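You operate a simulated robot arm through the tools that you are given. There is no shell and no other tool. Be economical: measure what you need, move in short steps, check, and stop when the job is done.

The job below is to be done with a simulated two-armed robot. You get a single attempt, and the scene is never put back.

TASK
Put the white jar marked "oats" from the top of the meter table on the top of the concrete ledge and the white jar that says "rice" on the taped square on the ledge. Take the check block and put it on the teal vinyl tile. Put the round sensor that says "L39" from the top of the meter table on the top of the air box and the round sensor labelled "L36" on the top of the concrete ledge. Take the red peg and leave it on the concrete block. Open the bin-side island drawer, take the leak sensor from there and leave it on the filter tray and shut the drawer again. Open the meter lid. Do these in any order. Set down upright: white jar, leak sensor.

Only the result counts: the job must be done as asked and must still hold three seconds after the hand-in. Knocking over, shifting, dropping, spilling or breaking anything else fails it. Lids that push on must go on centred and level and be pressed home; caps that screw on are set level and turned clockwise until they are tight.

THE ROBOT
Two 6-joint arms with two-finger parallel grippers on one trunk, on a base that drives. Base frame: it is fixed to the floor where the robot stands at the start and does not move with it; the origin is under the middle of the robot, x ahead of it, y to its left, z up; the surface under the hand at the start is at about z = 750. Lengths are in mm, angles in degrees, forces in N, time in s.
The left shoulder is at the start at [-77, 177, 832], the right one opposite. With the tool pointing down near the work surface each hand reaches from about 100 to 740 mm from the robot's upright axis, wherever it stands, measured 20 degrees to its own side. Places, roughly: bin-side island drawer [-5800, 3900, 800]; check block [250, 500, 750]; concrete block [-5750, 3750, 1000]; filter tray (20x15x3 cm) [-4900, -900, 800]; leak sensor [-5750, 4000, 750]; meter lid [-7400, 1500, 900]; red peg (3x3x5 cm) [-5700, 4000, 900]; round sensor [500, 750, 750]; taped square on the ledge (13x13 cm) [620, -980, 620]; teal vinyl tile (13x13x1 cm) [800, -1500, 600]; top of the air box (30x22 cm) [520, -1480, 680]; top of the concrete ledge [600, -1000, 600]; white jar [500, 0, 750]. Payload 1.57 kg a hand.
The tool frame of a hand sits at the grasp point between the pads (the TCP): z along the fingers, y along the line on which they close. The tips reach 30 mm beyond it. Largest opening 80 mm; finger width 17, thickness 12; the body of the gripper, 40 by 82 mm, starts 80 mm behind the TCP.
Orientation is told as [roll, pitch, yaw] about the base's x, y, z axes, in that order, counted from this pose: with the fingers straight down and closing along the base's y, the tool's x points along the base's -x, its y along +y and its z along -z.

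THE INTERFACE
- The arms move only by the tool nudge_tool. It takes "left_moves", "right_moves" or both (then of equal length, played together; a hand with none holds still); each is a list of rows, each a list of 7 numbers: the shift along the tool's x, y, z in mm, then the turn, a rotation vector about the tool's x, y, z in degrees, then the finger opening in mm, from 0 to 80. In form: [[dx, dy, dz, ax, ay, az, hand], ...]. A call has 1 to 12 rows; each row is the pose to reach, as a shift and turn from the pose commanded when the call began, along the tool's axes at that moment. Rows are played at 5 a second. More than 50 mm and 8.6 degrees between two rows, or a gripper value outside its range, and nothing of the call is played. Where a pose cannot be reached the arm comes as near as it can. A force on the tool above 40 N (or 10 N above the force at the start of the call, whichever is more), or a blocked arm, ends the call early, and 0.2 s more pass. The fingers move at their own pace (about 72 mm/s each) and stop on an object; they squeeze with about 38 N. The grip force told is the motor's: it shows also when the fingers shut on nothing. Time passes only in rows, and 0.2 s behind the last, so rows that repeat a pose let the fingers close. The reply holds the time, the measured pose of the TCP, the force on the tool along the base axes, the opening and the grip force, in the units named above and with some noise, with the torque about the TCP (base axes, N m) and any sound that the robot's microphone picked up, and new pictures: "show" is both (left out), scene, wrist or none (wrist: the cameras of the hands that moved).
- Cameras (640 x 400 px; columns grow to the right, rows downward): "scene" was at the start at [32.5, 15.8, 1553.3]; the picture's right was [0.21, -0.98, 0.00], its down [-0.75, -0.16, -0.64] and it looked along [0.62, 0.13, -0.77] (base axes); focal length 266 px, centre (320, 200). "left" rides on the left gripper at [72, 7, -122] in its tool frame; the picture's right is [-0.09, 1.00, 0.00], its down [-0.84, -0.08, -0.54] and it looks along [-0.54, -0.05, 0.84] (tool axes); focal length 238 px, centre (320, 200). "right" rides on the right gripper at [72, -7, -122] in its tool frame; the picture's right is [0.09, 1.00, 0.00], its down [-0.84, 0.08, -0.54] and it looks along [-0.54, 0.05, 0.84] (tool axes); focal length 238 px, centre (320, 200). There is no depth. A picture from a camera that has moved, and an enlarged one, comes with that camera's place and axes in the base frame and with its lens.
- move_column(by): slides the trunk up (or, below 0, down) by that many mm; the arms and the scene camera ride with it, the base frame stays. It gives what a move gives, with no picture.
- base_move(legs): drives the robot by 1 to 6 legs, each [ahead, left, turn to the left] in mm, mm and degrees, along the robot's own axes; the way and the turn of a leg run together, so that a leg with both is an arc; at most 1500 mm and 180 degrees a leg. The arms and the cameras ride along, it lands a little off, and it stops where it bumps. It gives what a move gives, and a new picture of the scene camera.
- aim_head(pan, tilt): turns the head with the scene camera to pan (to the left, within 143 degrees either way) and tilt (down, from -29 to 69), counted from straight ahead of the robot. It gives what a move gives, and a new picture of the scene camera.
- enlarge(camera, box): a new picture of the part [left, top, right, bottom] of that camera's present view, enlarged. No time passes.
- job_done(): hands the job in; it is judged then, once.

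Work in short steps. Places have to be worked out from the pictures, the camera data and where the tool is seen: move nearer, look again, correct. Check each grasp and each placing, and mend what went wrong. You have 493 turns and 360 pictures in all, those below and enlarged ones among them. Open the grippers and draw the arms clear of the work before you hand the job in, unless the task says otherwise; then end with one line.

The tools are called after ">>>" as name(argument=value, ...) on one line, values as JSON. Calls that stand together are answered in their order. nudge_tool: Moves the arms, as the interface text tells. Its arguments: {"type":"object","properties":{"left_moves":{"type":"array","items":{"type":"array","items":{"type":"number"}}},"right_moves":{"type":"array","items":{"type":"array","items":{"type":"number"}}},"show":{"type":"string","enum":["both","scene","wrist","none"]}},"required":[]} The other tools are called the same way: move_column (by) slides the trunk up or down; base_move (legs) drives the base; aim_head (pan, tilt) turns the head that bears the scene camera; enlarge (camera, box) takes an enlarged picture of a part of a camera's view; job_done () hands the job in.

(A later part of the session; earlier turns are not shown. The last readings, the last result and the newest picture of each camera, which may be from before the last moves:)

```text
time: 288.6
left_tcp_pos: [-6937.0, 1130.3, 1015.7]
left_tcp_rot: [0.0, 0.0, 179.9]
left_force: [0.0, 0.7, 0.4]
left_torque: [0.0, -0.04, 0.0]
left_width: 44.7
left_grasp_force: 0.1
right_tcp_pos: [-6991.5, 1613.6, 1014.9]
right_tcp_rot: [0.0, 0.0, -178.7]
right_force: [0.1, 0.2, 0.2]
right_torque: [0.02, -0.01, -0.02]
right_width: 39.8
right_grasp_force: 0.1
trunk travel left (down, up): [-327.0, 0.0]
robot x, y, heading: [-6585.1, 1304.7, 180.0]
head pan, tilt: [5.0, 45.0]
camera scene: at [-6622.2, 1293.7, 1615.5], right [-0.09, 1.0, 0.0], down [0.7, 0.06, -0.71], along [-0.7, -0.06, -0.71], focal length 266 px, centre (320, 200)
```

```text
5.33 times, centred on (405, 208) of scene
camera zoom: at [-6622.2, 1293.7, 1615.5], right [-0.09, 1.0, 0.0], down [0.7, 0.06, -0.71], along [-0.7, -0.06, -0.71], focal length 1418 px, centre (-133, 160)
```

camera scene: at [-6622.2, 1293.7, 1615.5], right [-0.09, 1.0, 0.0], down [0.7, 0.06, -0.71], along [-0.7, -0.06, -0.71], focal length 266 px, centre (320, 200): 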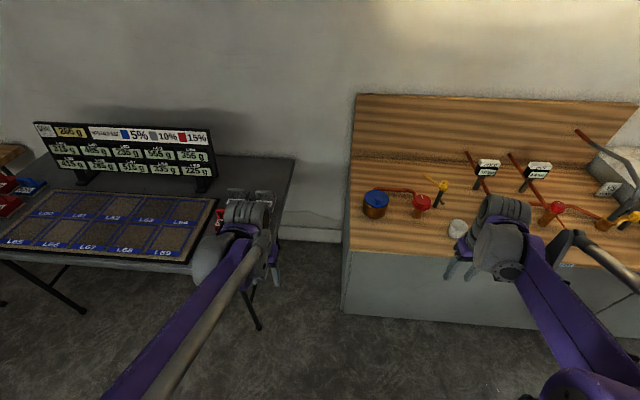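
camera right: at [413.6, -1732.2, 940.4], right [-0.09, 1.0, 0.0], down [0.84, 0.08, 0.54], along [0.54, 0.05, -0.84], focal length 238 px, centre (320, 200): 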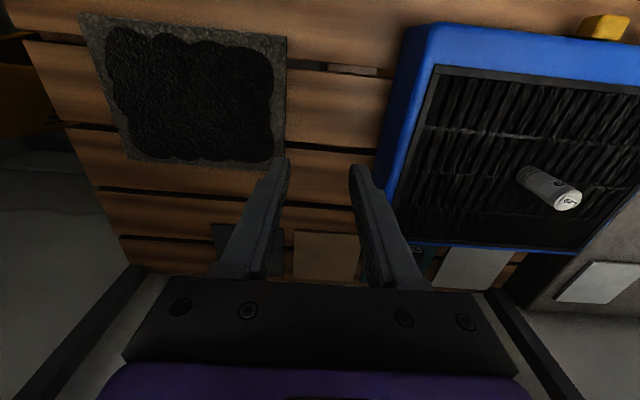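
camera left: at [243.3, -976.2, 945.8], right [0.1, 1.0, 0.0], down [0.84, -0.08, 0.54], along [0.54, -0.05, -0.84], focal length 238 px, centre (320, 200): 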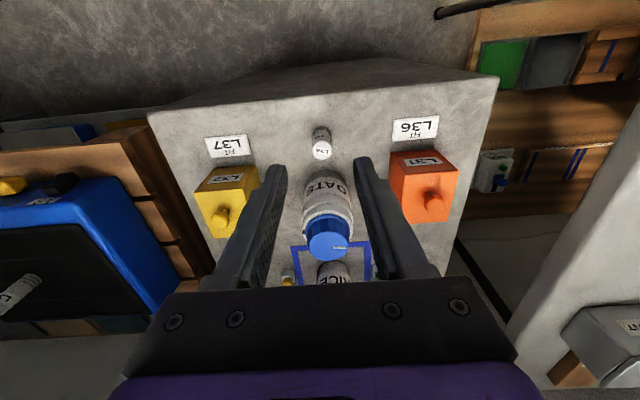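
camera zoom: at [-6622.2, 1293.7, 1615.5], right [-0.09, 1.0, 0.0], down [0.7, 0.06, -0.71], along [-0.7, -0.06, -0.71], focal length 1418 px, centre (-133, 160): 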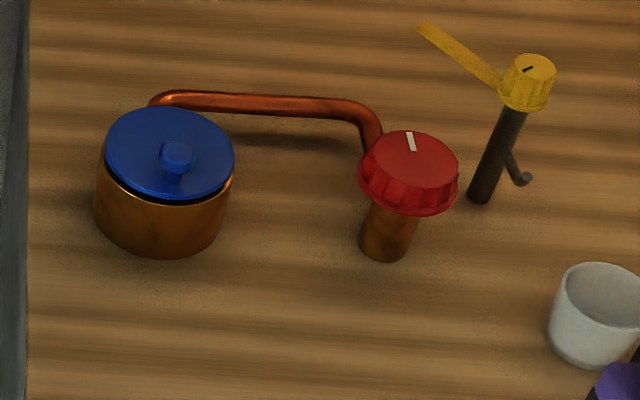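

Lid centre triangulates to ≈[-7376,1454,880]; counter ≈ z 805. Drive 190 ahead and bring the right hand over it for a close look.

>>> base_move(legs=[[190, 0, 0]])

>>> nudge_tool(right_moves=[[-30, 40, 0, 0, 0, 0.5, 60], [-60, 75, 0, 0, 0, 1, 60], [-85, 110, 0, 0, 0, 1.3, 60], [-100, 150, 0, 0, 0, 1.3, 60]])

```text
time: 290.2
left_tcp_pos: [-7125.6, 1130.8, 1015.4]
left_tcp_rot: [0.0, 0.0, 179.9]
left_force: [0.6, 0.2, -0.4]
left_torque: [0.0, -0.02, 0.0]
left_width: 45.2
left_grasp_force: 0.0
right_tcp_pos: [-7180.2, 1614.7, 1013.2]
right_tcp_rot: [0.0, 0.1, -178.8]
right_force: [-0.2, 0.5, 0.1]
right_torque: [0.02, 0.0, -0.02]
right_width: 39.9
right_grasp_force: 0.1
trunk travel left (down, up): [-327.0, 0.0]
robot x, y, heading: [-6772.8, 1302.4, 179.8]
head pan, tilt: [5.0, 45.0]
camera scene: at [-6811.5, 1293.9, 1615.2], right [-0.09, 1.0, 0.0], down [0.7, 0.06, -0.71], along [-0.71, -0.06, -0.71], focal length 266 px, centre (320, 200)
```

scene: 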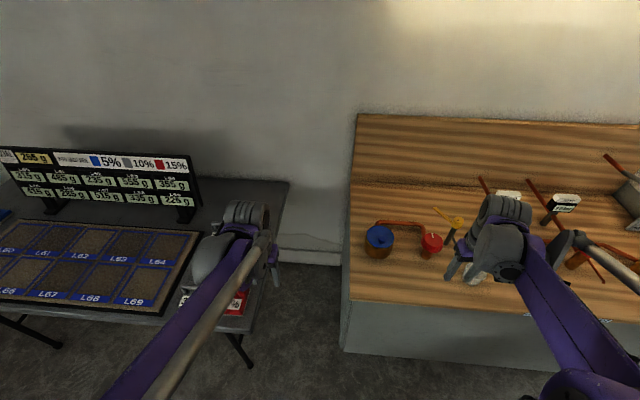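

```text
time: 291.2
left_tcp_pos: [-7127.3, 1130.0, 1014.4]
left_tcp_rot: [0.0, 0.1, 179.9]
left_force: [0.2, 0.3, 0.0]
left_torque: [0.02, 0.03, -0.01]
left_width: 44.9
left_grasp_force: 0.0
right_tcp_pos: [-7277.6, 1462.4, 1014.2]
right_tcp_rot: [0.0, 0.2, 179.9]
right_force: [-0.5, -0.2, -0.9]
right_torque: [0.05, 0.02, -0.01]
right_width: 60.1
right_grasp_force: 0.0
trunk travel left (down, up): [-327.0, 0.0]
robot x, y, heading: [-6771.7, 1300.0, 180.1]
head pan, tilt: [5.0, 45.0]
camera scene: at [-6812.5, 1292.7, 1615.4], right [-0.09, 1.0, 0.0], down [0.7, 0.06, -0.71], along [-0.7, -0.06, -0.71], focal length 266 px, centre (320, 200)
camera right: at [-7206.2, 1467.8, 1136.1], right [0.09, -1.0, 0.0], down [-0.84, -0.08, 0.54], along [-0.54, -0.05, -0.84], focal length 238 px, centre (320, 200)
```

scene: 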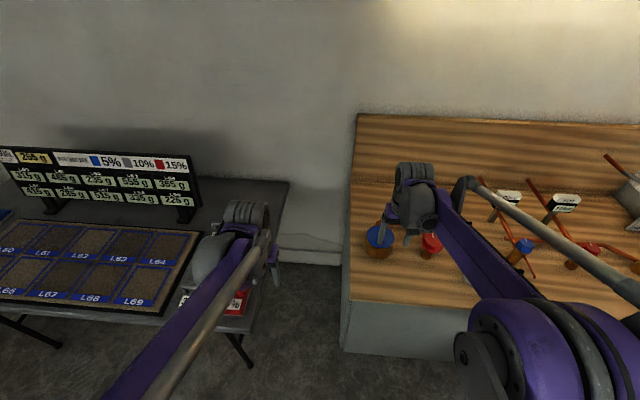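
right: 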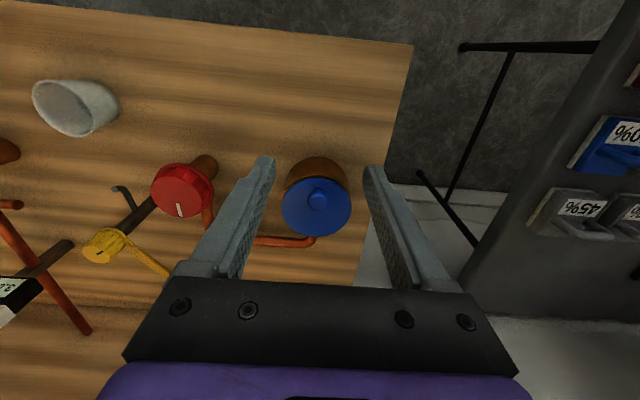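

>>> enlarge(camera="right", box=[260, 150, 370, 250])

>>> enlarge(camera="left", box=[0, 0, 640, 400])

```text
4.00 times, centred on (315, 200) of right
camera zoom: at [-7206.2, 1467.8, 1136.1], right [0.09, -1.0, 0.0], down [-0.84, -0.08, 0.54], along [-0.54, -0.05, -0.84], focal length 953 px, centre (340, 200)
```

zoom: 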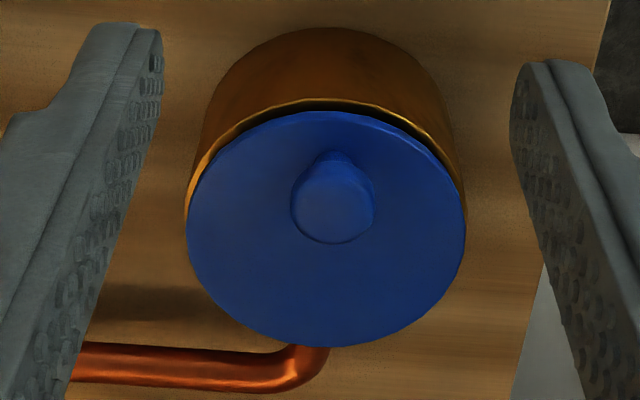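

```text
1.00 times, centred on (320, 200) of left (not enlarged: the box is as wide or as high as the picture)
camera zoom: at [-7055.5, 1124.0, 1137.7], right [-0.09, -1.0, 0.0], down [-0.84, 0.08, 0.54], along [-0.54, 0.05, -0.84], focal length 238 px, centre (320, 200)
```

zoom: 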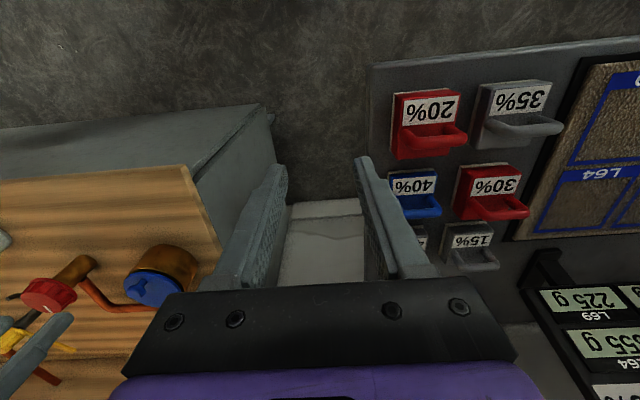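

The knob sits on the robot side of the lid (≈[-7357,1457], top z≈908), hinge presumably at the wall side. Move the right hand over the knob.

>>> nudge_tool(right_moves=[[-40, 3, 20, 0, 0, 0, 50], [-79, 5, 40, 0, 0, 0, 50], [-79, 5, 70, 0, 0, 0, 50]], show="wrist")

```text
time: 292.0
left_tcp_pos: [-7127.6, 1131.3, 1015.9]
left_tcp_rot: [-0.2, 0.0, 179.9]
left_force: [0.5, -0.2, -0.5]
left_torque: [0.04, -0.03, 0.03]
left_width: 44.7
left_grasp_force: 0.1
right_tcp_pos: [-7356.0, 1459.3, 943.3]
right_tcp_rot: [0.0, 0.2, 180.0]
right_force: [-0.7, 1.0, -0.4]
right_torque: [0.03, 0.03, -0.03]
right_width: 49.9
right_grasp_force: 0.0
trunk travel left (down, up): [-327.0, 0.0]
robot x, y, heading: [-6777.2, 1300.1, 179.8]
head pan, tilt: [5.0, 45.0]
camera right: at [-7284.1, 1465.6, 1065.3], right [0.09, -1.0, 0.0], down [-0.84, -0.08, 0.54], along [-0.54, -0.05, -0.84], focal length 238 px, centre (320, 200)
```

right: 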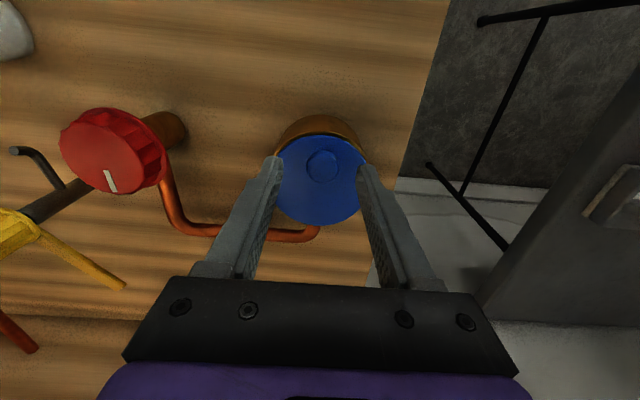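

Aligned. Lower and close on the knob.

>>> nudge_tool(right_moves=[[0, 2, 15, 0, 0, 0, 50], [0, 2, 26, 0, 0, 0, 50], [0, 2, 26, 0, 0, 0, 5], [0, 2, 26, 0, 0, 0, 5], [0, 2, 26, 0, 0, 0, 5]], show="wrist")

```text
time: 293.2
left_tcp_pos: [-7127.8, 1130.6, 1016.3]
left_tcp_rot: [0.0, 0.1, 179.8]
left_force: [0.3, -0.3, -0.1]
left_torque: [-0.01, -0.02, 0.03]
left_width: 45.2
left_grasp_force: 0.0
right_tcp_pos: [-7355.9, 1455.4, 917.7]
right_tcp_rot: [0.1, 0.1, -180.1]
right_force: [0.0, -3.3, -2.1]
right_torque: [0.12, -0.2, 0.02]
right_width: 25.0
right_grasp_force: 36.3
trunk travel left (down, up): [-327.0, 0.0]
robot x, y, heading: [-6774.8, 1301.6, 179.9]
head pan, tilt: [5.0, 45.0]
camera right: at [-7284.7, 1462.3, 1039.6], right [0.09, -1.0, 0.0], down [-0.84, -0.08, 0.54], along [-0.54, -0.05, -0.84], focal length 238 px, centre (320, 200)
```

right: 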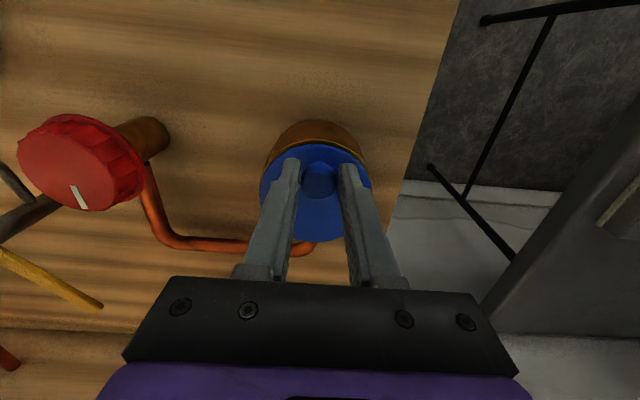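

Gripped the knob (25 mm). Follow an opening arc about the wall-side hinge.

>>> nudge_tool(right_moves=[[-1, 0, -6, 0, 0, 0, 5], [-3, 0, -12, 0, 0, 0, 5], [-6, 0, -18, 0, 0, 0, 5], [-10, 0, -26, 0, 0, 0, 5], [-16, 0, -34, 0, 0, 0, 5]])

```text
time: 294.4
left_tcp_pos: [-7128.2, 1130.6, 1016.3]
left_tcp_rot: [0.1, 0.0, 179.9]
left_force: [-0.1, 0.5, -0.4]
left_torque: [0.02, 0.03, -0.03]
left_width: 45.2
left_grasp_force: 0.0
right_tcp_pos: [-7372.1, 1455.4, 950.3]
right_tcp_rot: [0.0, 0.2, -180.0]
right_force: [-0.2, -5.2, -15.4]
right_torque: [-0.11, -1.08, 0.02]
right_width: 25.0
right_grasp_force: 36.5
trunk travel left (down, up): [-327.0, 0.0]
robot x, y, heading: [-6774.1, 1301.1, 180.0]
head pan, tilt: [5.0, 45.0]
camera scene: at [-6813.8, 1293.4, 1615.3], right [-0.09, 1.0, 0.0], down [0.71, 0.06, -0.71], along [-0.7, -0.06, -0.71], focal length 266 px, centre (320, 200)
camera right: at [-7301.4, 1462.5, 1072.7], right [0.09, -1.0, 0.0], down [-0.84, -0.08, 0.54], along [-0.54, -0.05, -0.84], focal length 238 px, centre (320, 200)
```

scene: 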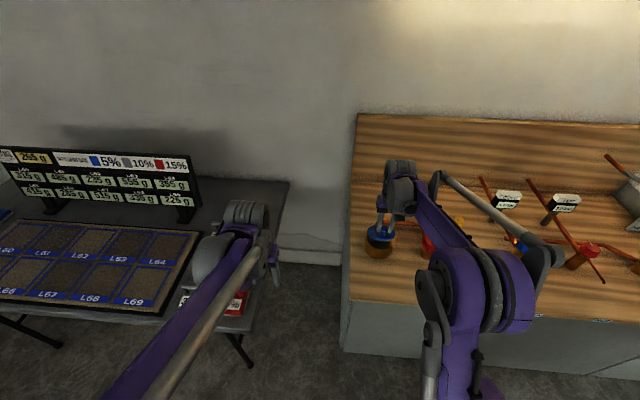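
right: 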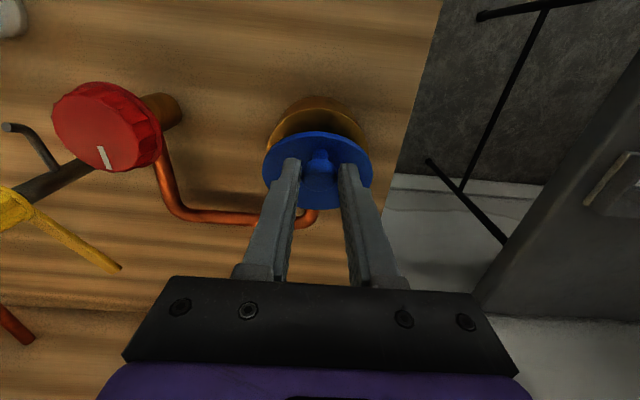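

The lid tilts up on a rear hinge as expected. Continue the arc.

>>> nudge_tool(right_moves=[[-7, 0, -7, 0, 0, 0, 5], [-14, 0, -13, 0, 0, 0, 5], [-22, 0, -17, 0, 0, 0, 5], [-31, 0, -21, 0, 0, 0, 5], [-40, 0, -23, 0, 0, 0, 5], [-49, 0, -25, 0, 0, 0, 5]], show="wrist")

```text
time: 295.8
left_tcp_pos: [-7125.5, 1130.5, 1016.7]
left_tcp_rot: [0.0, -0.1, 179.9]
left_force: [0.6, 0.7, -0.2]
left_torque: [-0.02, 0.0, -0.01]
left_width: 44.8
left_grasp_force: 0.2
right_tcp_pos: [-7419.2, 1455.2, 979.0]
right_tcp_rot: [0.0, -0.1, 180.0]
right_force: [14.9, -2.2, 7.9]
right_torque: [-0.17, -1.35, -0.01]
right_width: 25.0
right_grasp_force: 36.7
trunk travel left (down, up): [-327.0, 0.0]
robot x, y, heading: [-6773.4, 1299.5, 179.9]
head pan, tilt: [5.0, 45.0]
camera right: at [-7347.8, 1462.3, 1100.4], right [0.09, -1.0, 0.0], down [-0.84, -0.08, 0.54], along [-0.54, -0.05, -0.84], focal length 238 px, centre (320, 200)
```

right: 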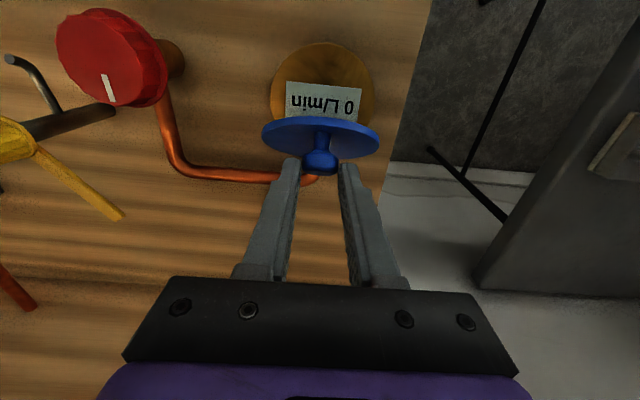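

Lid ~70° open. Continue past vertical.

>>> nudge_tool(right_moves=[[-8, 0, 0, 0, 0, 0, 5], [-16, 0, 2, 0, 0, 0, 5], [-24, 0, 4, 0, 0, 0, 5], [-32, 0, 6, 0, 0, 0, 5], [-40, 0, 9, 0, 0, 0, 5]], show="wrist")

```text
time: 297.0
left_tcp_pos: [-7124.7, 1131.6, 1017.0]
left_tcp_rot: [0.0, -0.3, 179.8]
left_force: [-0.7, 0.0, -0.3]
left_torque: [-0.02, -0.01, 0.01]
left_width: 44.9
left_grasp_force: 0.0
right_tcp_pos: [-7458.9, 1455.8, 970.1]
right_tcp_rot: [-0.1, 0.0, 180.0]
right_force: [9.4, -1.7, 17.4]
right_torque: [-0.06, -1.22, -0.12]
right_width: 24.7
right_grasp_force: 36.4
trunk travel left (down, up): [-327.0, 0.0]
robot x, y, heading: [-6770.8, 1304.4, 179.8]
head pan, tilt: [5.0, 45.0]
camera right: at [-7386.5, 1462.4, 1091.4], right [0.09, -1.0, 0.0], down [-0.84, -0.08, 0.54], along [-0.54, -0.05, -0.84], focal length 238 px, centre (320, 200)
```

right: 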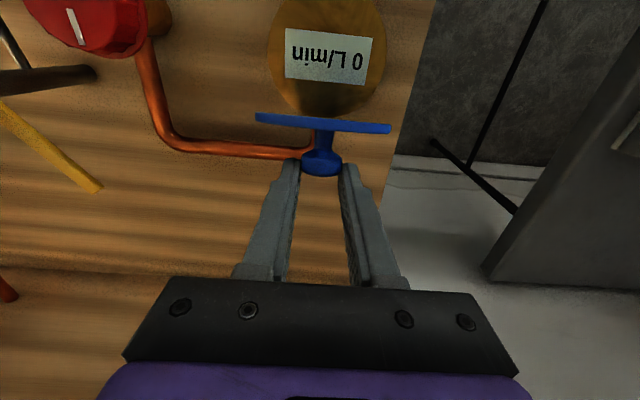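

Lid is past vertical. A touch more, then release and see if it stays.

>>> nudge_tool(right_moves=[[-5, 0, 3, 0, 0, 0, 5], [-10, 0, 6, 0, 0, 0, 5], [-10, 0, 6, 0, 0, 0, 30], [-10, 0, 6, 0, 0, 0, 45], [-10, 0, 6, 0, 0, 0, 45], [-10, 0, -20, 0, 0, 0, 45], [-10, 0, -60, 0, 0, 0, 45], [-10, 0, -100, 0, 0, 0, 45]], show="wrist")

```text
time: 298.8
left_tcp_pos: [-7126.7, 1130.9, 1016.1]
left_tcp_rot: [0.0, 0.0, 179.9]
left_force: [0.7, 0.1, 0.0]
left_torque: [0.01, -0.01, -0.01]
left_width: 44.9
left_grasp_force: 0.0
right_tcp_pos: [-7463.1, 1457.1, 1065.3]
right_tcp_rot: [0.0, 0.1, 179.8]
right_force: [0.1, 0.2, 0.4]
right_torque: [-0.03, 0.01, 0.0]
right_width: 45.3
right_grasp_force: 0.0
right hand out of reach, approached as far as the arm can: row 8
trunk travel left (down, up): [-327.0, 0.0]
robot x, y, heading: [-6775.8, 1301.2, 180.0]
head pan, tilt: [5.0, 45.0]
camera right: at [-7391.2, 1462.8, 1187.8], right [0.09, -1.0, 0.0], down [-0.84, -0.08, 0.54], along [-0.54, -0.05, -0.84], focal length 238 px, centre (320, 200)
```

right: 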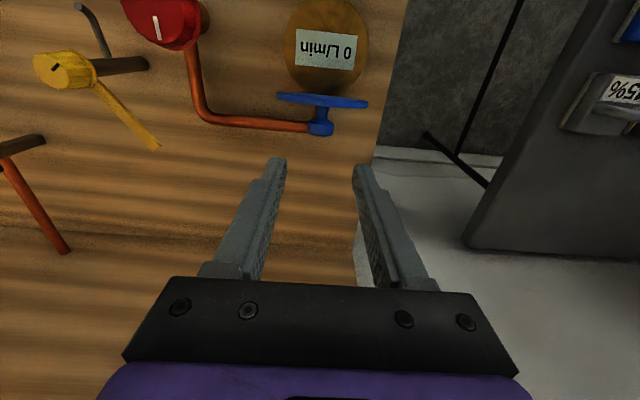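

The lid stays open. Withdraw the right hand to its carry position.

>>> nudge_tool(right_moves=[[40, 0, 0, 0, 0, 0, 45], [80, 0, 10, 0, 0, 0, 45], [120, -20, 20, 0, 0, 0, 45], [160, -50, 30, 0, 0, 0, 45], [200, -80, 40, 0, 0, 0, 45], [240, -100, 45, 0, 0, 0, 45], [270, -130, 45, 0, 0, 0, 45]])

```text
refused: row 4 steps farther than a row can; nothing moved
```

>>> nudge_tool(right_moves=[[40, 0, 0, 0, 0, 0, 45], [80, 0, 10, 0, 0, 0, 45], [120, -15, 15, 0, 0, 0, 45], [155, -45, 25, 0, 0, 0, 45], [190, -75, 35, 0, 0, 0, 45], [230, -100, 40, 0, 0, 0, 45], [265, -130, 45, 0, 0, 0, 45]], show="scene")

>>> enlarge(camera="scene", box=[330, 190, 450, 270])

```text
time: 300.4
left_tcp_pos: [-7125.7, 1132.0, 1016.6]
left_tcp_rot: [0.1, 0.0, 179.9]
left_force: [0.2, -0.7, -0.4]
left_torque: [-0.01, 0.01, -0.01]
left_width: 44.8
left_grasp_force: 0.1
right_tcp_pos: [-7197.3, 1586.8, 1021.2]
right_tcp_rot: [0.1, 0.1, 180.0]
right_force: [-0.7, 0.5, 0.5]
right_torque: [0.0, 0.0, 0.03]
right_width: 45.1
right_grasp_force: 0.1
trunk travel left (down, up): [-327.0, 0.0]
robot x, y, heading: [-6777.0, 1302.4, 179.9]
head pan, tilt: [5.0, 45.0]
camera scene: at [-6811.3, 1294.6, 1615.4], right [-0.09, 1.0, 0.0], down [0.7, 0.06, -0.71], along [-0.7, -0.06, -0.71], focal length 266 px, centre (320, 200)
```

scene: 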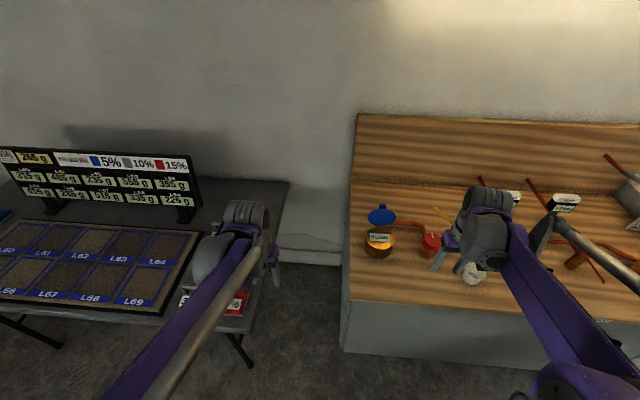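

```text
5.00 times, centred on (390, 230) of scene
camera zoom: at [-6811.3, 1294.6, 1615.4], right [-0.09, 1.0, 0.0], down [0.7, 0.06, -0.71], along [-0.7, -0.06, -0.71], focal length 1330 px, centre (-30, 50)
```

zoom: 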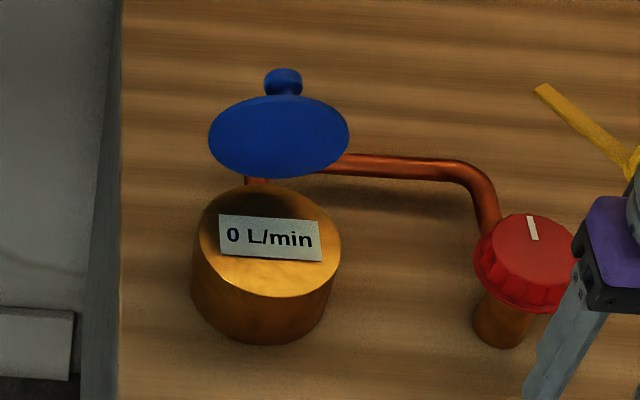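

Meter lid done. Back out, turn to face the island and strafe up the aisle.

>>> base_move(legs=[[-200, 0, 0], [0, 0, -90], [0, 0, -90]])

```text
time: 309.6
left_tcp_pos: [-6219.6, 1476.7, 1015.3]
left_tcp_rot: [-0.1, 0.0, 0.9]
left_force: [0.0, 0.4, -0.2]
left_torque: [0.01, -0.01, 0.0]
left_width: 44.9
left_grasp_force: 0.1
right_tcp_pos: [-6142.4, 1022.7, 1020.6]
right_tcp_rot: [0.0, 0.1, 0.9]
right_force: [0.2, 0.0, 0.7]
right_torque: [0.01, -0.05, 0.05]
right_width: 45.2
right_grasp_force: 0.0
trunk travel left (down, up): [-327.0, 0.0]
robot x, y, heading: [-6571.5, 1305.9, 0.7]
head pan, tilt: [5.0, 45.0]
camera scene: at [-6534.9, 1308.4, 1615.5], right [0.1, -0.99, 0.0], down [-0.7, -0.07, -0.71], along [0.7, 0.07, -0.71], focal length 266 px, centre (320, 200)
```

scene: 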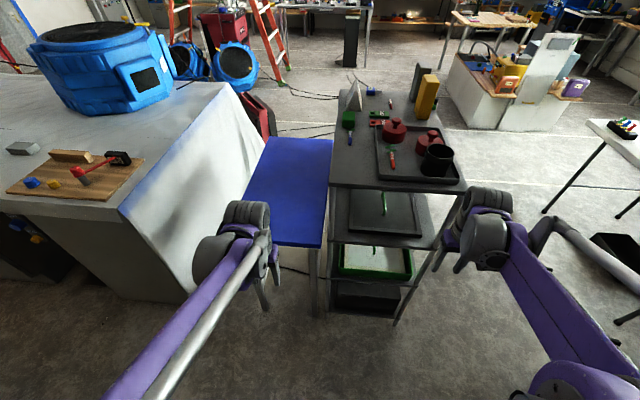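

>>> base_move(legs=[[0, 1300, -0.7], [0, 1250, 0]])

>>> aim_head(pan=0, tilt=52)

```text
time: 331.9
left_tcp_pos: [-6242.3, 4015.4, 1016.6]
left_tcp_rot: [0.0, 0.0, 1.1]
left_force: [0.6, -0.7, -0.1]
left_torque: [0.03, 0.01, 0.05]
left_width: 44.9
left_grasp_force: 0.1
right_tcp_pos: [-6161.1, 3561.5, 1020.2]
right_tcp_rot: [-0.1, 0.0, 1.1]
right_force: [-0.7, -1.3, -0.2]
right_torque: [-0.02, 0.02, 0.0]
right_width: 44.7
right_grasp_force: 0.0
trunk travel left (down, up): [-327.0, 0.0]
robot x, y, heading: [-6591.3, 3839.3, 1.4]
head pan, tilt: [5.0, 45.0]
camera scene: at [-6557.1, 3846.2, 1615.5], right [0.11, -0.99, 0.0], down [-0.7, -0.07, -0.71], along [0.7, 0.07, -0.71], focal length 266 px, centre (320, 200)
```

scene: 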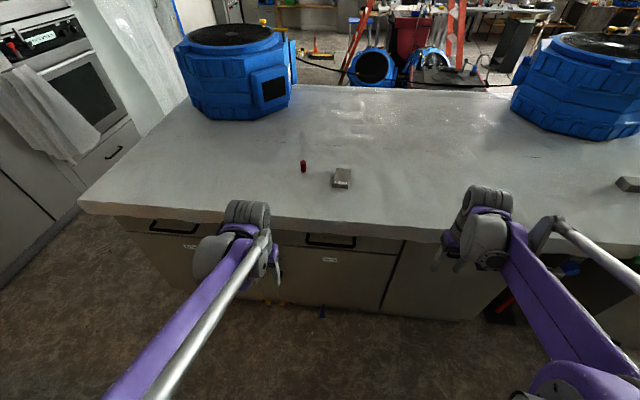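

```text
time: 332.6
left_tcp_pos: [-6242.3, 4015.4, 1015.6]
left_tcp_rot: [0.0, 0.1, 1.0]
left_force: [-0.1, -0.2, 0.6]
left_torque: [0.02, 0.02, 0.0]
left_width: 44.8
left_grasp_force: 0.1
right_tcp_pos: [-6163.2, 3562.0, 1021.3]
right_tcp_rot: [0.0, 0.0, 1.0]
right_force: [-0.1, 0.3, -0.6]
right_torque: [-0.02, 0.03, 0.0]
right_width: 45.0
right_grasp_force: 0.2
trunk travel left (down, up): [-327.0, 0.0]
robot x, y, heading: [-6592.0, 3840.1, 1.0]
head pan, tilt: [0.0, 52.0]
camera scene: at [-6562.8, 3839.1, 1605.9], right [0.02, -1.0, 0.0], down [-0.79, -0.01, -0.62], along [0.62, 0.01, -0.79], focal length 266 px, centre (320, 200)
```

scene: 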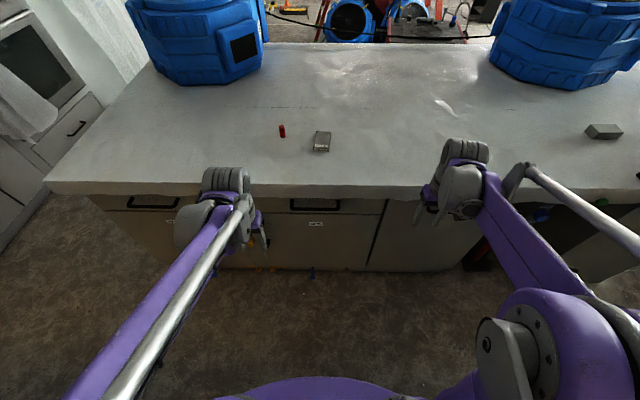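

>>> enlarge(camera="scene", box=[80, 180, 400, 290])

>>> enlarge(camera="scene", box=[260, 110, 350, 165])

>>> enlarge(camera="scene", box=[440, 160, 640, 285])

```text
2.00 times, centred on (240, 235) of scene
camera zoom: at [-6562.8, 3839.1, 1605.9], right [0.02, -1.0, 0.0], down [-0.79, -0.01, -0.62], along [0.62, 0.01, -0.79], focal length 532 px, centre (480, 130)
```

zoom: 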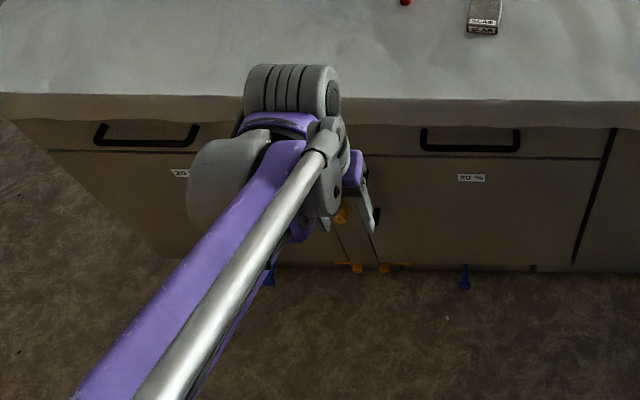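

```text
7.11 times, centred on (305, 138) of scene
camera zoom: at [-6562.8, 3839.1, 1605.9], right [0.02, -1.0, 0.0], down [-0.79, -0.01, -0.62], along [0.62, 0.01, -0.79], focal length 1891 px, centre (427, 644)
```

zoom: 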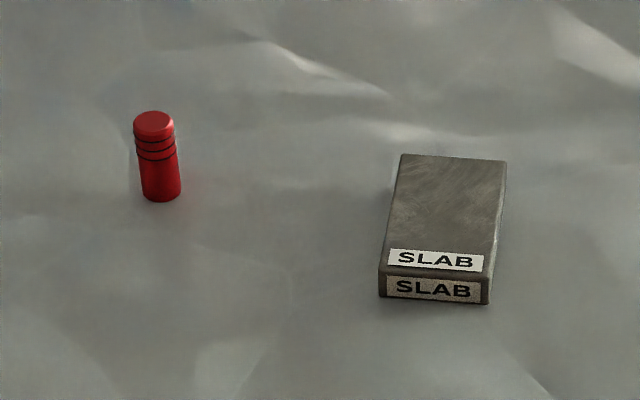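

```text
3.20 times, centred on (540, 222) of scene
camera zoom: at [-6562.8, 3839.1, 1605.9], right [0.02, -1.0, 0.0], down [-0.79, -0.01, -0.62], along [0.62, 0.01, -0.79], focal length 851 px, centre (-384, 128)
```

zoom: 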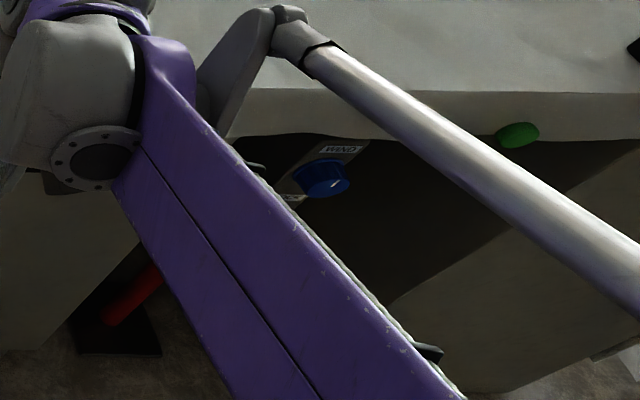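

The right drawer (handle ≈ y 3868) is the bin-side one; SLAB is the concrete block next to the red peg. Do the peg first: drive 280 closer and look with the left hand camera.

>>> base_move(legs=[[280, 0, -1.0]])

>>> enlarge(camera="left", box=[0, 0, 640, 400])

>>> enlarge(camera="right", box=[0, 0, 640, 400])

```text
time: 334.6
left_tcp_pos: [-5962.3, 4012.8, 1016.3]
left_tcp_rot: [0.0, 0.1, 0.1]
left_force: [1.3, -0.6, -0.2]
left_torque: [0.0, -0.02, 0.02]
left_width: 45.3
left_grasp_force: 0.1
right_tcp_pos: [-5889.1, 3557.3, 1019.5]
right_tcp_rot: [0.0, 0.1, 0.1]
right_force: [-0.3, 0.0, -0.4]
right_torque: [-0.02, 0.01, 0.01]
right_width: 45.1
right_grasp_force: 0.1
trunk travel left (down, up): [-327.0, 0.0]
robot x, y, heading: [-6314.1, 3838.1, 0.2]
head pan, tilt: [0.0, 52.0]
camera scene: at [-6284.9, 3841.3, 1605.7], right [0.0, -1.0, 0.0], down [-0.79, 0.0, -0.62], along [0.62, 0.0, -0.79], focal length 266 px, centre (320, 200)
```

scene: 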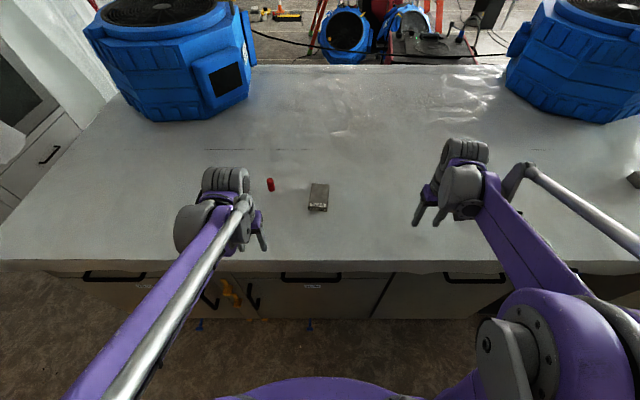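

```text
1.00 times, centred on (320, 200) of left (not enlarged: the box is as wide or as high as the picture)
camera zoom: at [-6034.0, 4019.4, 1137.6], right [0.09, 1.0, 0.0], down [0.84, -0.08, 0.54], along [0.54, -0.05, -0.84], focal length 238 px, centre (320, 200)
```

zoom: 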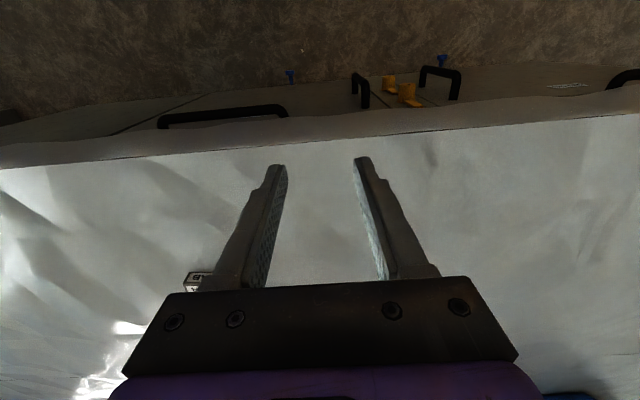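

```text
1.00 times, centred on (320, 200) of right (not enlarged: the box is as wide or as high as the picture)
camera zoom: at [-5960.9, 3550.8, 1141.3], right [-0.09, 1.0, 0.0], down [0.84, 0.08, 0.54], along [0.54, 0.05, -0.84], focal length 238 px, centre (320, 200)
```

zoom: 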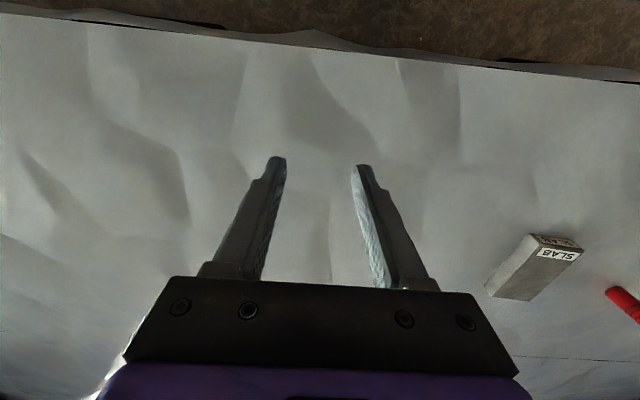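

Peg at ≈[-5700,4009], island top z≈920; slab centre ≈[-5739,3843]. Move the left hand over the peg.

>>> nudge_tool(left_moves=[[-44, 0, 0, 0, 0, 0, 65], [-88, 0, 0, 0, 0, 0, 65], [-132, 0, 0, 0, 0, 0, 65], [-176, -2, 0, 0, 0, 0, 65], [-220, -3, 0, 0, 0, 0, 65], [-245, -4, 0, 0, 0, 0, 65]], show="wrist")

```text
time: 336.0
left_tcp_pos: [-5715.9, 4009.3, 1016.2]
left_tcp_rot: [0.1, -0.1, 0.1]
left_force: [0.3, -0.6, -0.1]
left_torque: [0.0, -0.03, -0.02]
left_width: 64.8
left_grasp_force: 0.0
right_tcp_pos: [-5887.9, 3556.6, 1019.9]
right_tcp_rot: [0.0, 0.1, 0.2]
right_force: [-0.1, -0.2, 0.1]
right_torque: [0.01, 0.0, 0.01]
right_width: 44.9
right_grasp_force: 0.0
trunk travel left (down, up): [-327.0, 0.0]
robot x, y, heading: [-6314.7, 3841.1, -0.1]
head pan, tilt: [0.0, 52.0]
camera left: at [-5787.7, 4016.1, 1138.1], right [0.09, 1.0, 0.0], down [0.84, -0.08, 0.54], along [0.54, -0.05, -0.84], focal length 238 px, centre (320, 200)
```

left: 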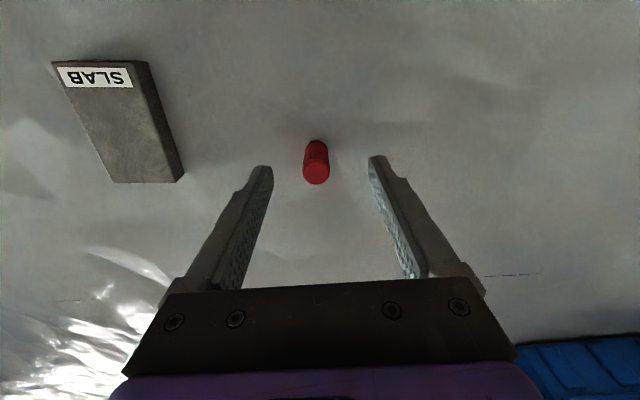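

>>> nudge_tool(left_moves=[[-11, -4, 25, 0, 0, 0, 65], [-11, -4, 50, 0, 0, 0, 65], [-11, -4, 64, 0, 0, 0, 65], [-11, -4, 64, 0, 0, 0, 10], [-11, -4, 64, 0, 0, 0, 10], [-11, -4, 64, 0, 0, 0, 10]], show="none")

>>> nudge_tool(left_moves=[[0, 0, -20, 0, 0, 0, 10], [0, 0, -50, 0, 0, 0, 10], [5, -30, -65, 0, 0, 0, 10], [15, -70, -65, 0, 0, 0, 10], [25, -110, -65, 0, 0, 0, 10], [38, -140, -65, 0, 0, 0, 10]])

```text
time: 337.4
left_tcp_pos: [-5705.0, 4004.6, 952.4]
left_tcp_rot: [0.0, 0.1, 0.1]
left_force: [-0.4, 0.0, 0.1]
left_torque: [-0.01, -0.04, 0.02]
left_width: 20.2
left_grasp_force: 33.9
right_tcp_pos: [-5888.6, 3556.5, 1020.6]
right_tcp_rot: [0.0, 0.1, 0.1]
right_force: [-0.8, 0.2, -0.2]
right_torque: [0.04, -0.03, -0.03]
right_width: 44.9
right_grasp_force: 0.1
trunk travel left (down, up): [-327.0, 0.0]
robot x, y, heading: [-6314.1, 3842.3, -0.0]
head pan, tilt: [0.0, 52.0]
```

```text
time: 338.8
left_tcp_pos: [-5743.7, 3865.3, 1017.9]
left_tcp_rot: [0.0, 0.1, 0.2]
left_force: [-0.4, 1.2, 0.4]
left_torque: [-0.04, 0.03, 0.01]
left_width: 20.1
left_grasp_force: 33.9
right_tcp_pos: [-5888.8, 3556.9, 1020.4]
right_tcp_rot: [0.1, 0.1, 0.0]
right_force: [0.6, -0.5, 0.2]
right_torque: [0.02, -0.04, -0.01]
right_width: 45.0
right_grasp_force: 0.0
trunk travel left (down, up): [-327.0, 0.0]
robot x, y, heading: [-6314.3, 3844.0, 0.0]
head pan, tilt: [0.0, 52.0]
camera scene: at [-6284.7, 3840.6, 1605.9], right [0.0, -1.0, 0.0], down [-0.79, 0.0, -0.62], along [0.62, 0.0, -0.79], focal length 266 px, centre (320, 200)
camera left: at [-5815.4, 3871.1, 1139.6], right [0.09, 1.0, 0.0], down [0.84, -0.08, 0.54], along [0.54, -0.05, -0.84], focal length 238 px, centre (320, 200)
```

scene: 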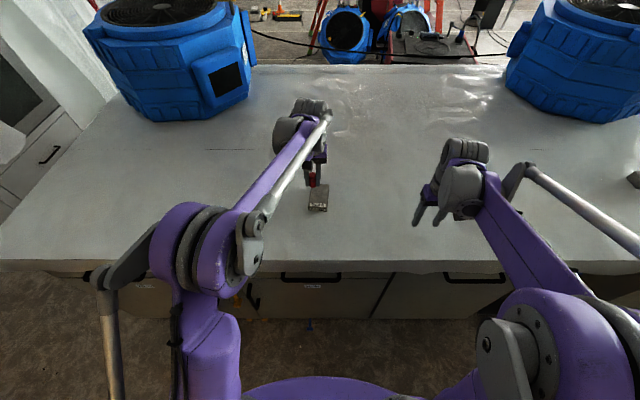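
left: 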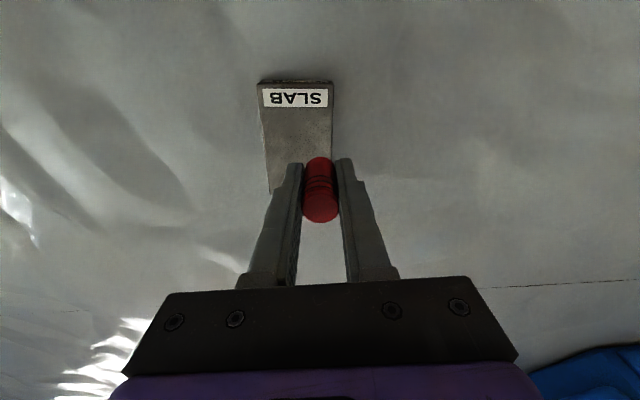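

>>> nudge_tool(left_moves=[[0, -18, 15, 0, 0, 0, 10], [0, -18, 36, 0, 0, 0, 10], [0, -18, 38, 0, 0, 0, 10], [0, -18, 40, 0, 0, 0, 10], [0, -18, 42, 0, 0, 0, 10], [0, -18, 44, 0, 0, 0, 10]], show="wrist")

```text
time: 340.2
left_tcp_pos: [-5743.3, 3847.1, 972.7]
left_tcp_rot: [0.1, 0.0, 0.1]
left_force: [0.6, -0.5, 0.7]
left_torque: [0.01, -0.01, -0.01]
left_width: 20.1
left_grasp_force: 33.6
right_tcp_pos: [-5887.9, 3556.1, 1019.8]
right_tcp_rot: [0.0, 0.1, 0.1]
right_force: [-0.9, 0.7, -0.4]
right_torque: [0.01, 0.03, 0.01]
right_width: 45.1
right_grasp_force: 0.1
trunk travel left (down, up): [-327.0, 0.0]
robot x, y, heading: [-6315.9, 3843.6, -0.1]
head pan, tilt: [0.0, 52.0]
camera left: at [-5815.1, 3853.8, 1094.7], right [0.09, 1.0, 0.0], down [0.84, -0.08, 0.54], along [0.54, -0.05, -0.84], focal length 238 px, centre (320, 200)
```

left: 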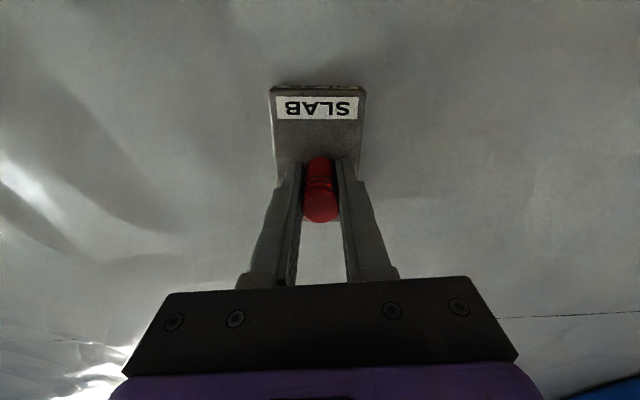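

>>> nudge_tool(left_moves=[[0, 0, 2, 0, 0, 0, 10], [0, 0, 4, 0, 0, 0, 10], [0, 0, 6, 0, 0, 0, 10], [0, 0, 8, 0, 0, 0, 10], [0, 0, 10, 0, 0, 0, 10]], show="none")

```text
time: 341.1
left_tcp_pos: [-5744.4, 3845.5, 970.5]
left_tcp_rot: [-0.1, -0.3, 0.0]
left_force: [3.2, 1.0, 28.7]
left_torque: [-0.04, -0.11, 0.06]
left_width: 20.3
left_grasp_force: 33.5
right_tcp_pos: [-5890.4, 3558.2, 1020.7]
right_tcp_rot: [0.0, 0.1, 0.1]
right_force: [0.1, 0.4, -0.3]
right_torque: [-0.02, -0.01, 0.01]
right_width: 45.2
right_grasp_force: 0.0
trunk travel left (down, up): [-327.0, 0.0]
robot x, y, heading: [-6314.2, 3843.5, 0.1]
head pan, tilt: [0.0, 52.0]
stopped in row 4 (left hand): the force on the tool passed its limit at 44 N (the readings are from after the stop); the commanded pose is now the measured one
```

Contact. Release and lift off.

>>> nudge_tool(left_moves=[[0, 0, -1, 0, 0, 0, 25], [0, 0, -1, 0, 0, 0, 45], [0, 0, -1, 0, 0, 0, 45], [0, 0, -25, 0, 0, 0, 45], [0, 0, -55, 0, 0, 0, 45], [0, 0, -80, 0, 0, 0, 45], [40, 20, -80, 0, 0, 0, 45], [80, 45, -80, 0, 0, 0, 45], [115, 75, -70, 0, 0, 0, 45]])

```text
time: 343.1
left_tcp_pos: [-5857.7, 3922.4, 1036.9]
left_tcp_rot: [0.0, -0.1, 0.1]
left_force: [0.7, -0.3, 0.2]
left_torque: [-0.01, 0.01, 0.03]
left_width: 45.1
left_grasp_force: 0.1
right_tcp_pos: [-5889.3, 3558.7, 1020.6]
right_tcp_rot: [0.0, 0.1, 0.2]
right_force: [-0.4, -0.4, 0.5]
right_torque: [-0.03, -0.03, -0.01]
right_width: 44.9
right_grasp_force: 0.0
trunk travel left (down, up): [-327.0, 0.0]
robot x, y, heading: [-6313.5, 3843.6, -0.2]
head pan, tilt: [0.0, 52.0]
camera scene: at [-6285.3, 3842.2, 1605.9], right [0.0, -1.0, 0.0], down [-0.79, 0.0, -0.62], along [0.62, 0.0, -0.79], focal length 266 px, centre (320, 200)
camera left: at [-5931.2, 3929.8, 1158.9], right [0.09, 1.0, 0.0], down [0.84, -0.08, 0.54], along [0.54, -0.05, -0.84], focal length 238 px, centre (320, 200)
```

scene: 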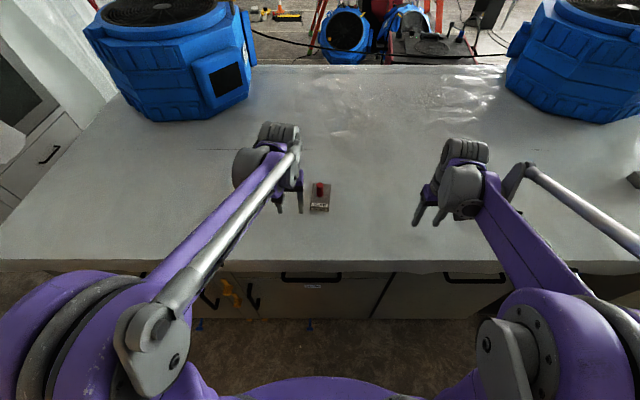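
left: 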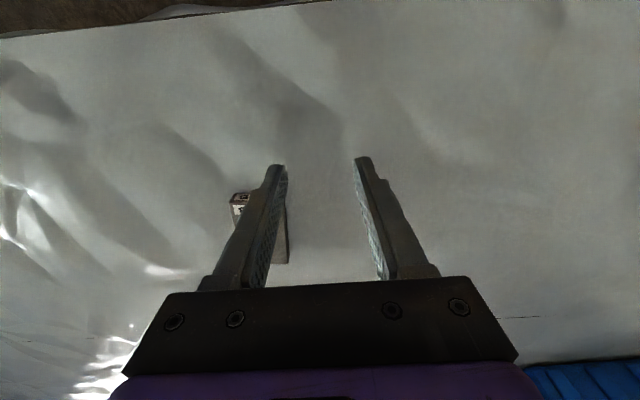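

Peg stands on the slab. Now inspect the drawer fronts and labels.

>>> enlarge(camera="scene", box=[200, 255, 400, 335])

>>> enlarge(camera="scene", box=[380, 255, 580, 335])

>>> enlarge(camera="scene", box=[0, 255, 200, 335])

```text
3.20 times, centred on (300, 295) of scene
camera zoom: at [-6285.3, 3842.2, 1605.9], right [0.0, -1.0, 0.0], down [-0.79, 0.0, -0.62], along [0.62, 0.0, -0.79], focal length 851 px, centre (384, -104)
```

zoom: 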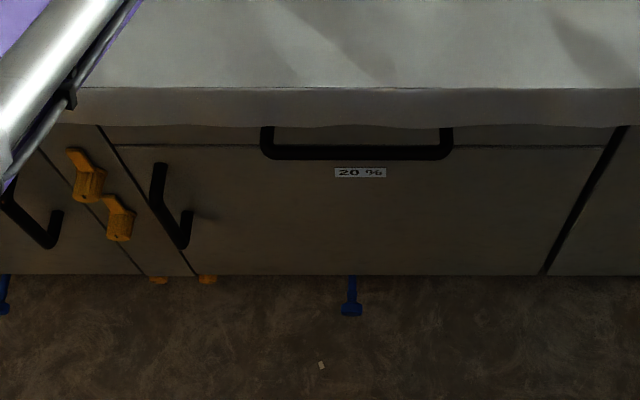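

```text
3.20 times, centred on (480, 295) of scene
camera zoom: at [-6285.3, 3842.2, 1605.9], right [0.0, -1.0, 0.0], down [-0.79, 0.0, -0.62], along [0.62, 0.0, -0.79], focal length 851 px, centre (-192, -104)
```

zoom: 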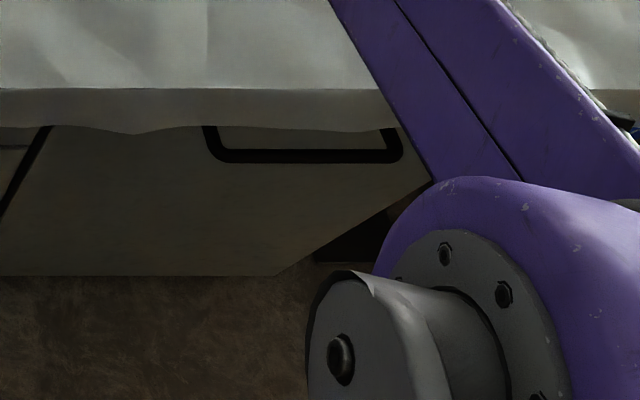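

```text
3.20 times, centred on (100, 295) of scene
camera zoom: at [-6285.3, 3842.2, 1605.9], right [0.0, -1.0, 0.0], down [-0.79, 0.0, -0.62], along [0.62, 0.0, -0.79], focal length 851 px, centre (1024, -104)
```

zoom: 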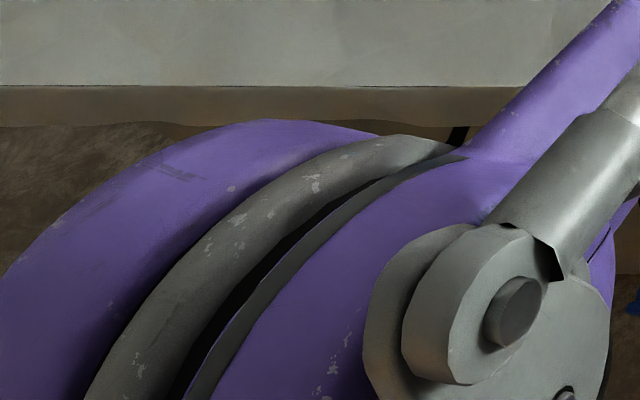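

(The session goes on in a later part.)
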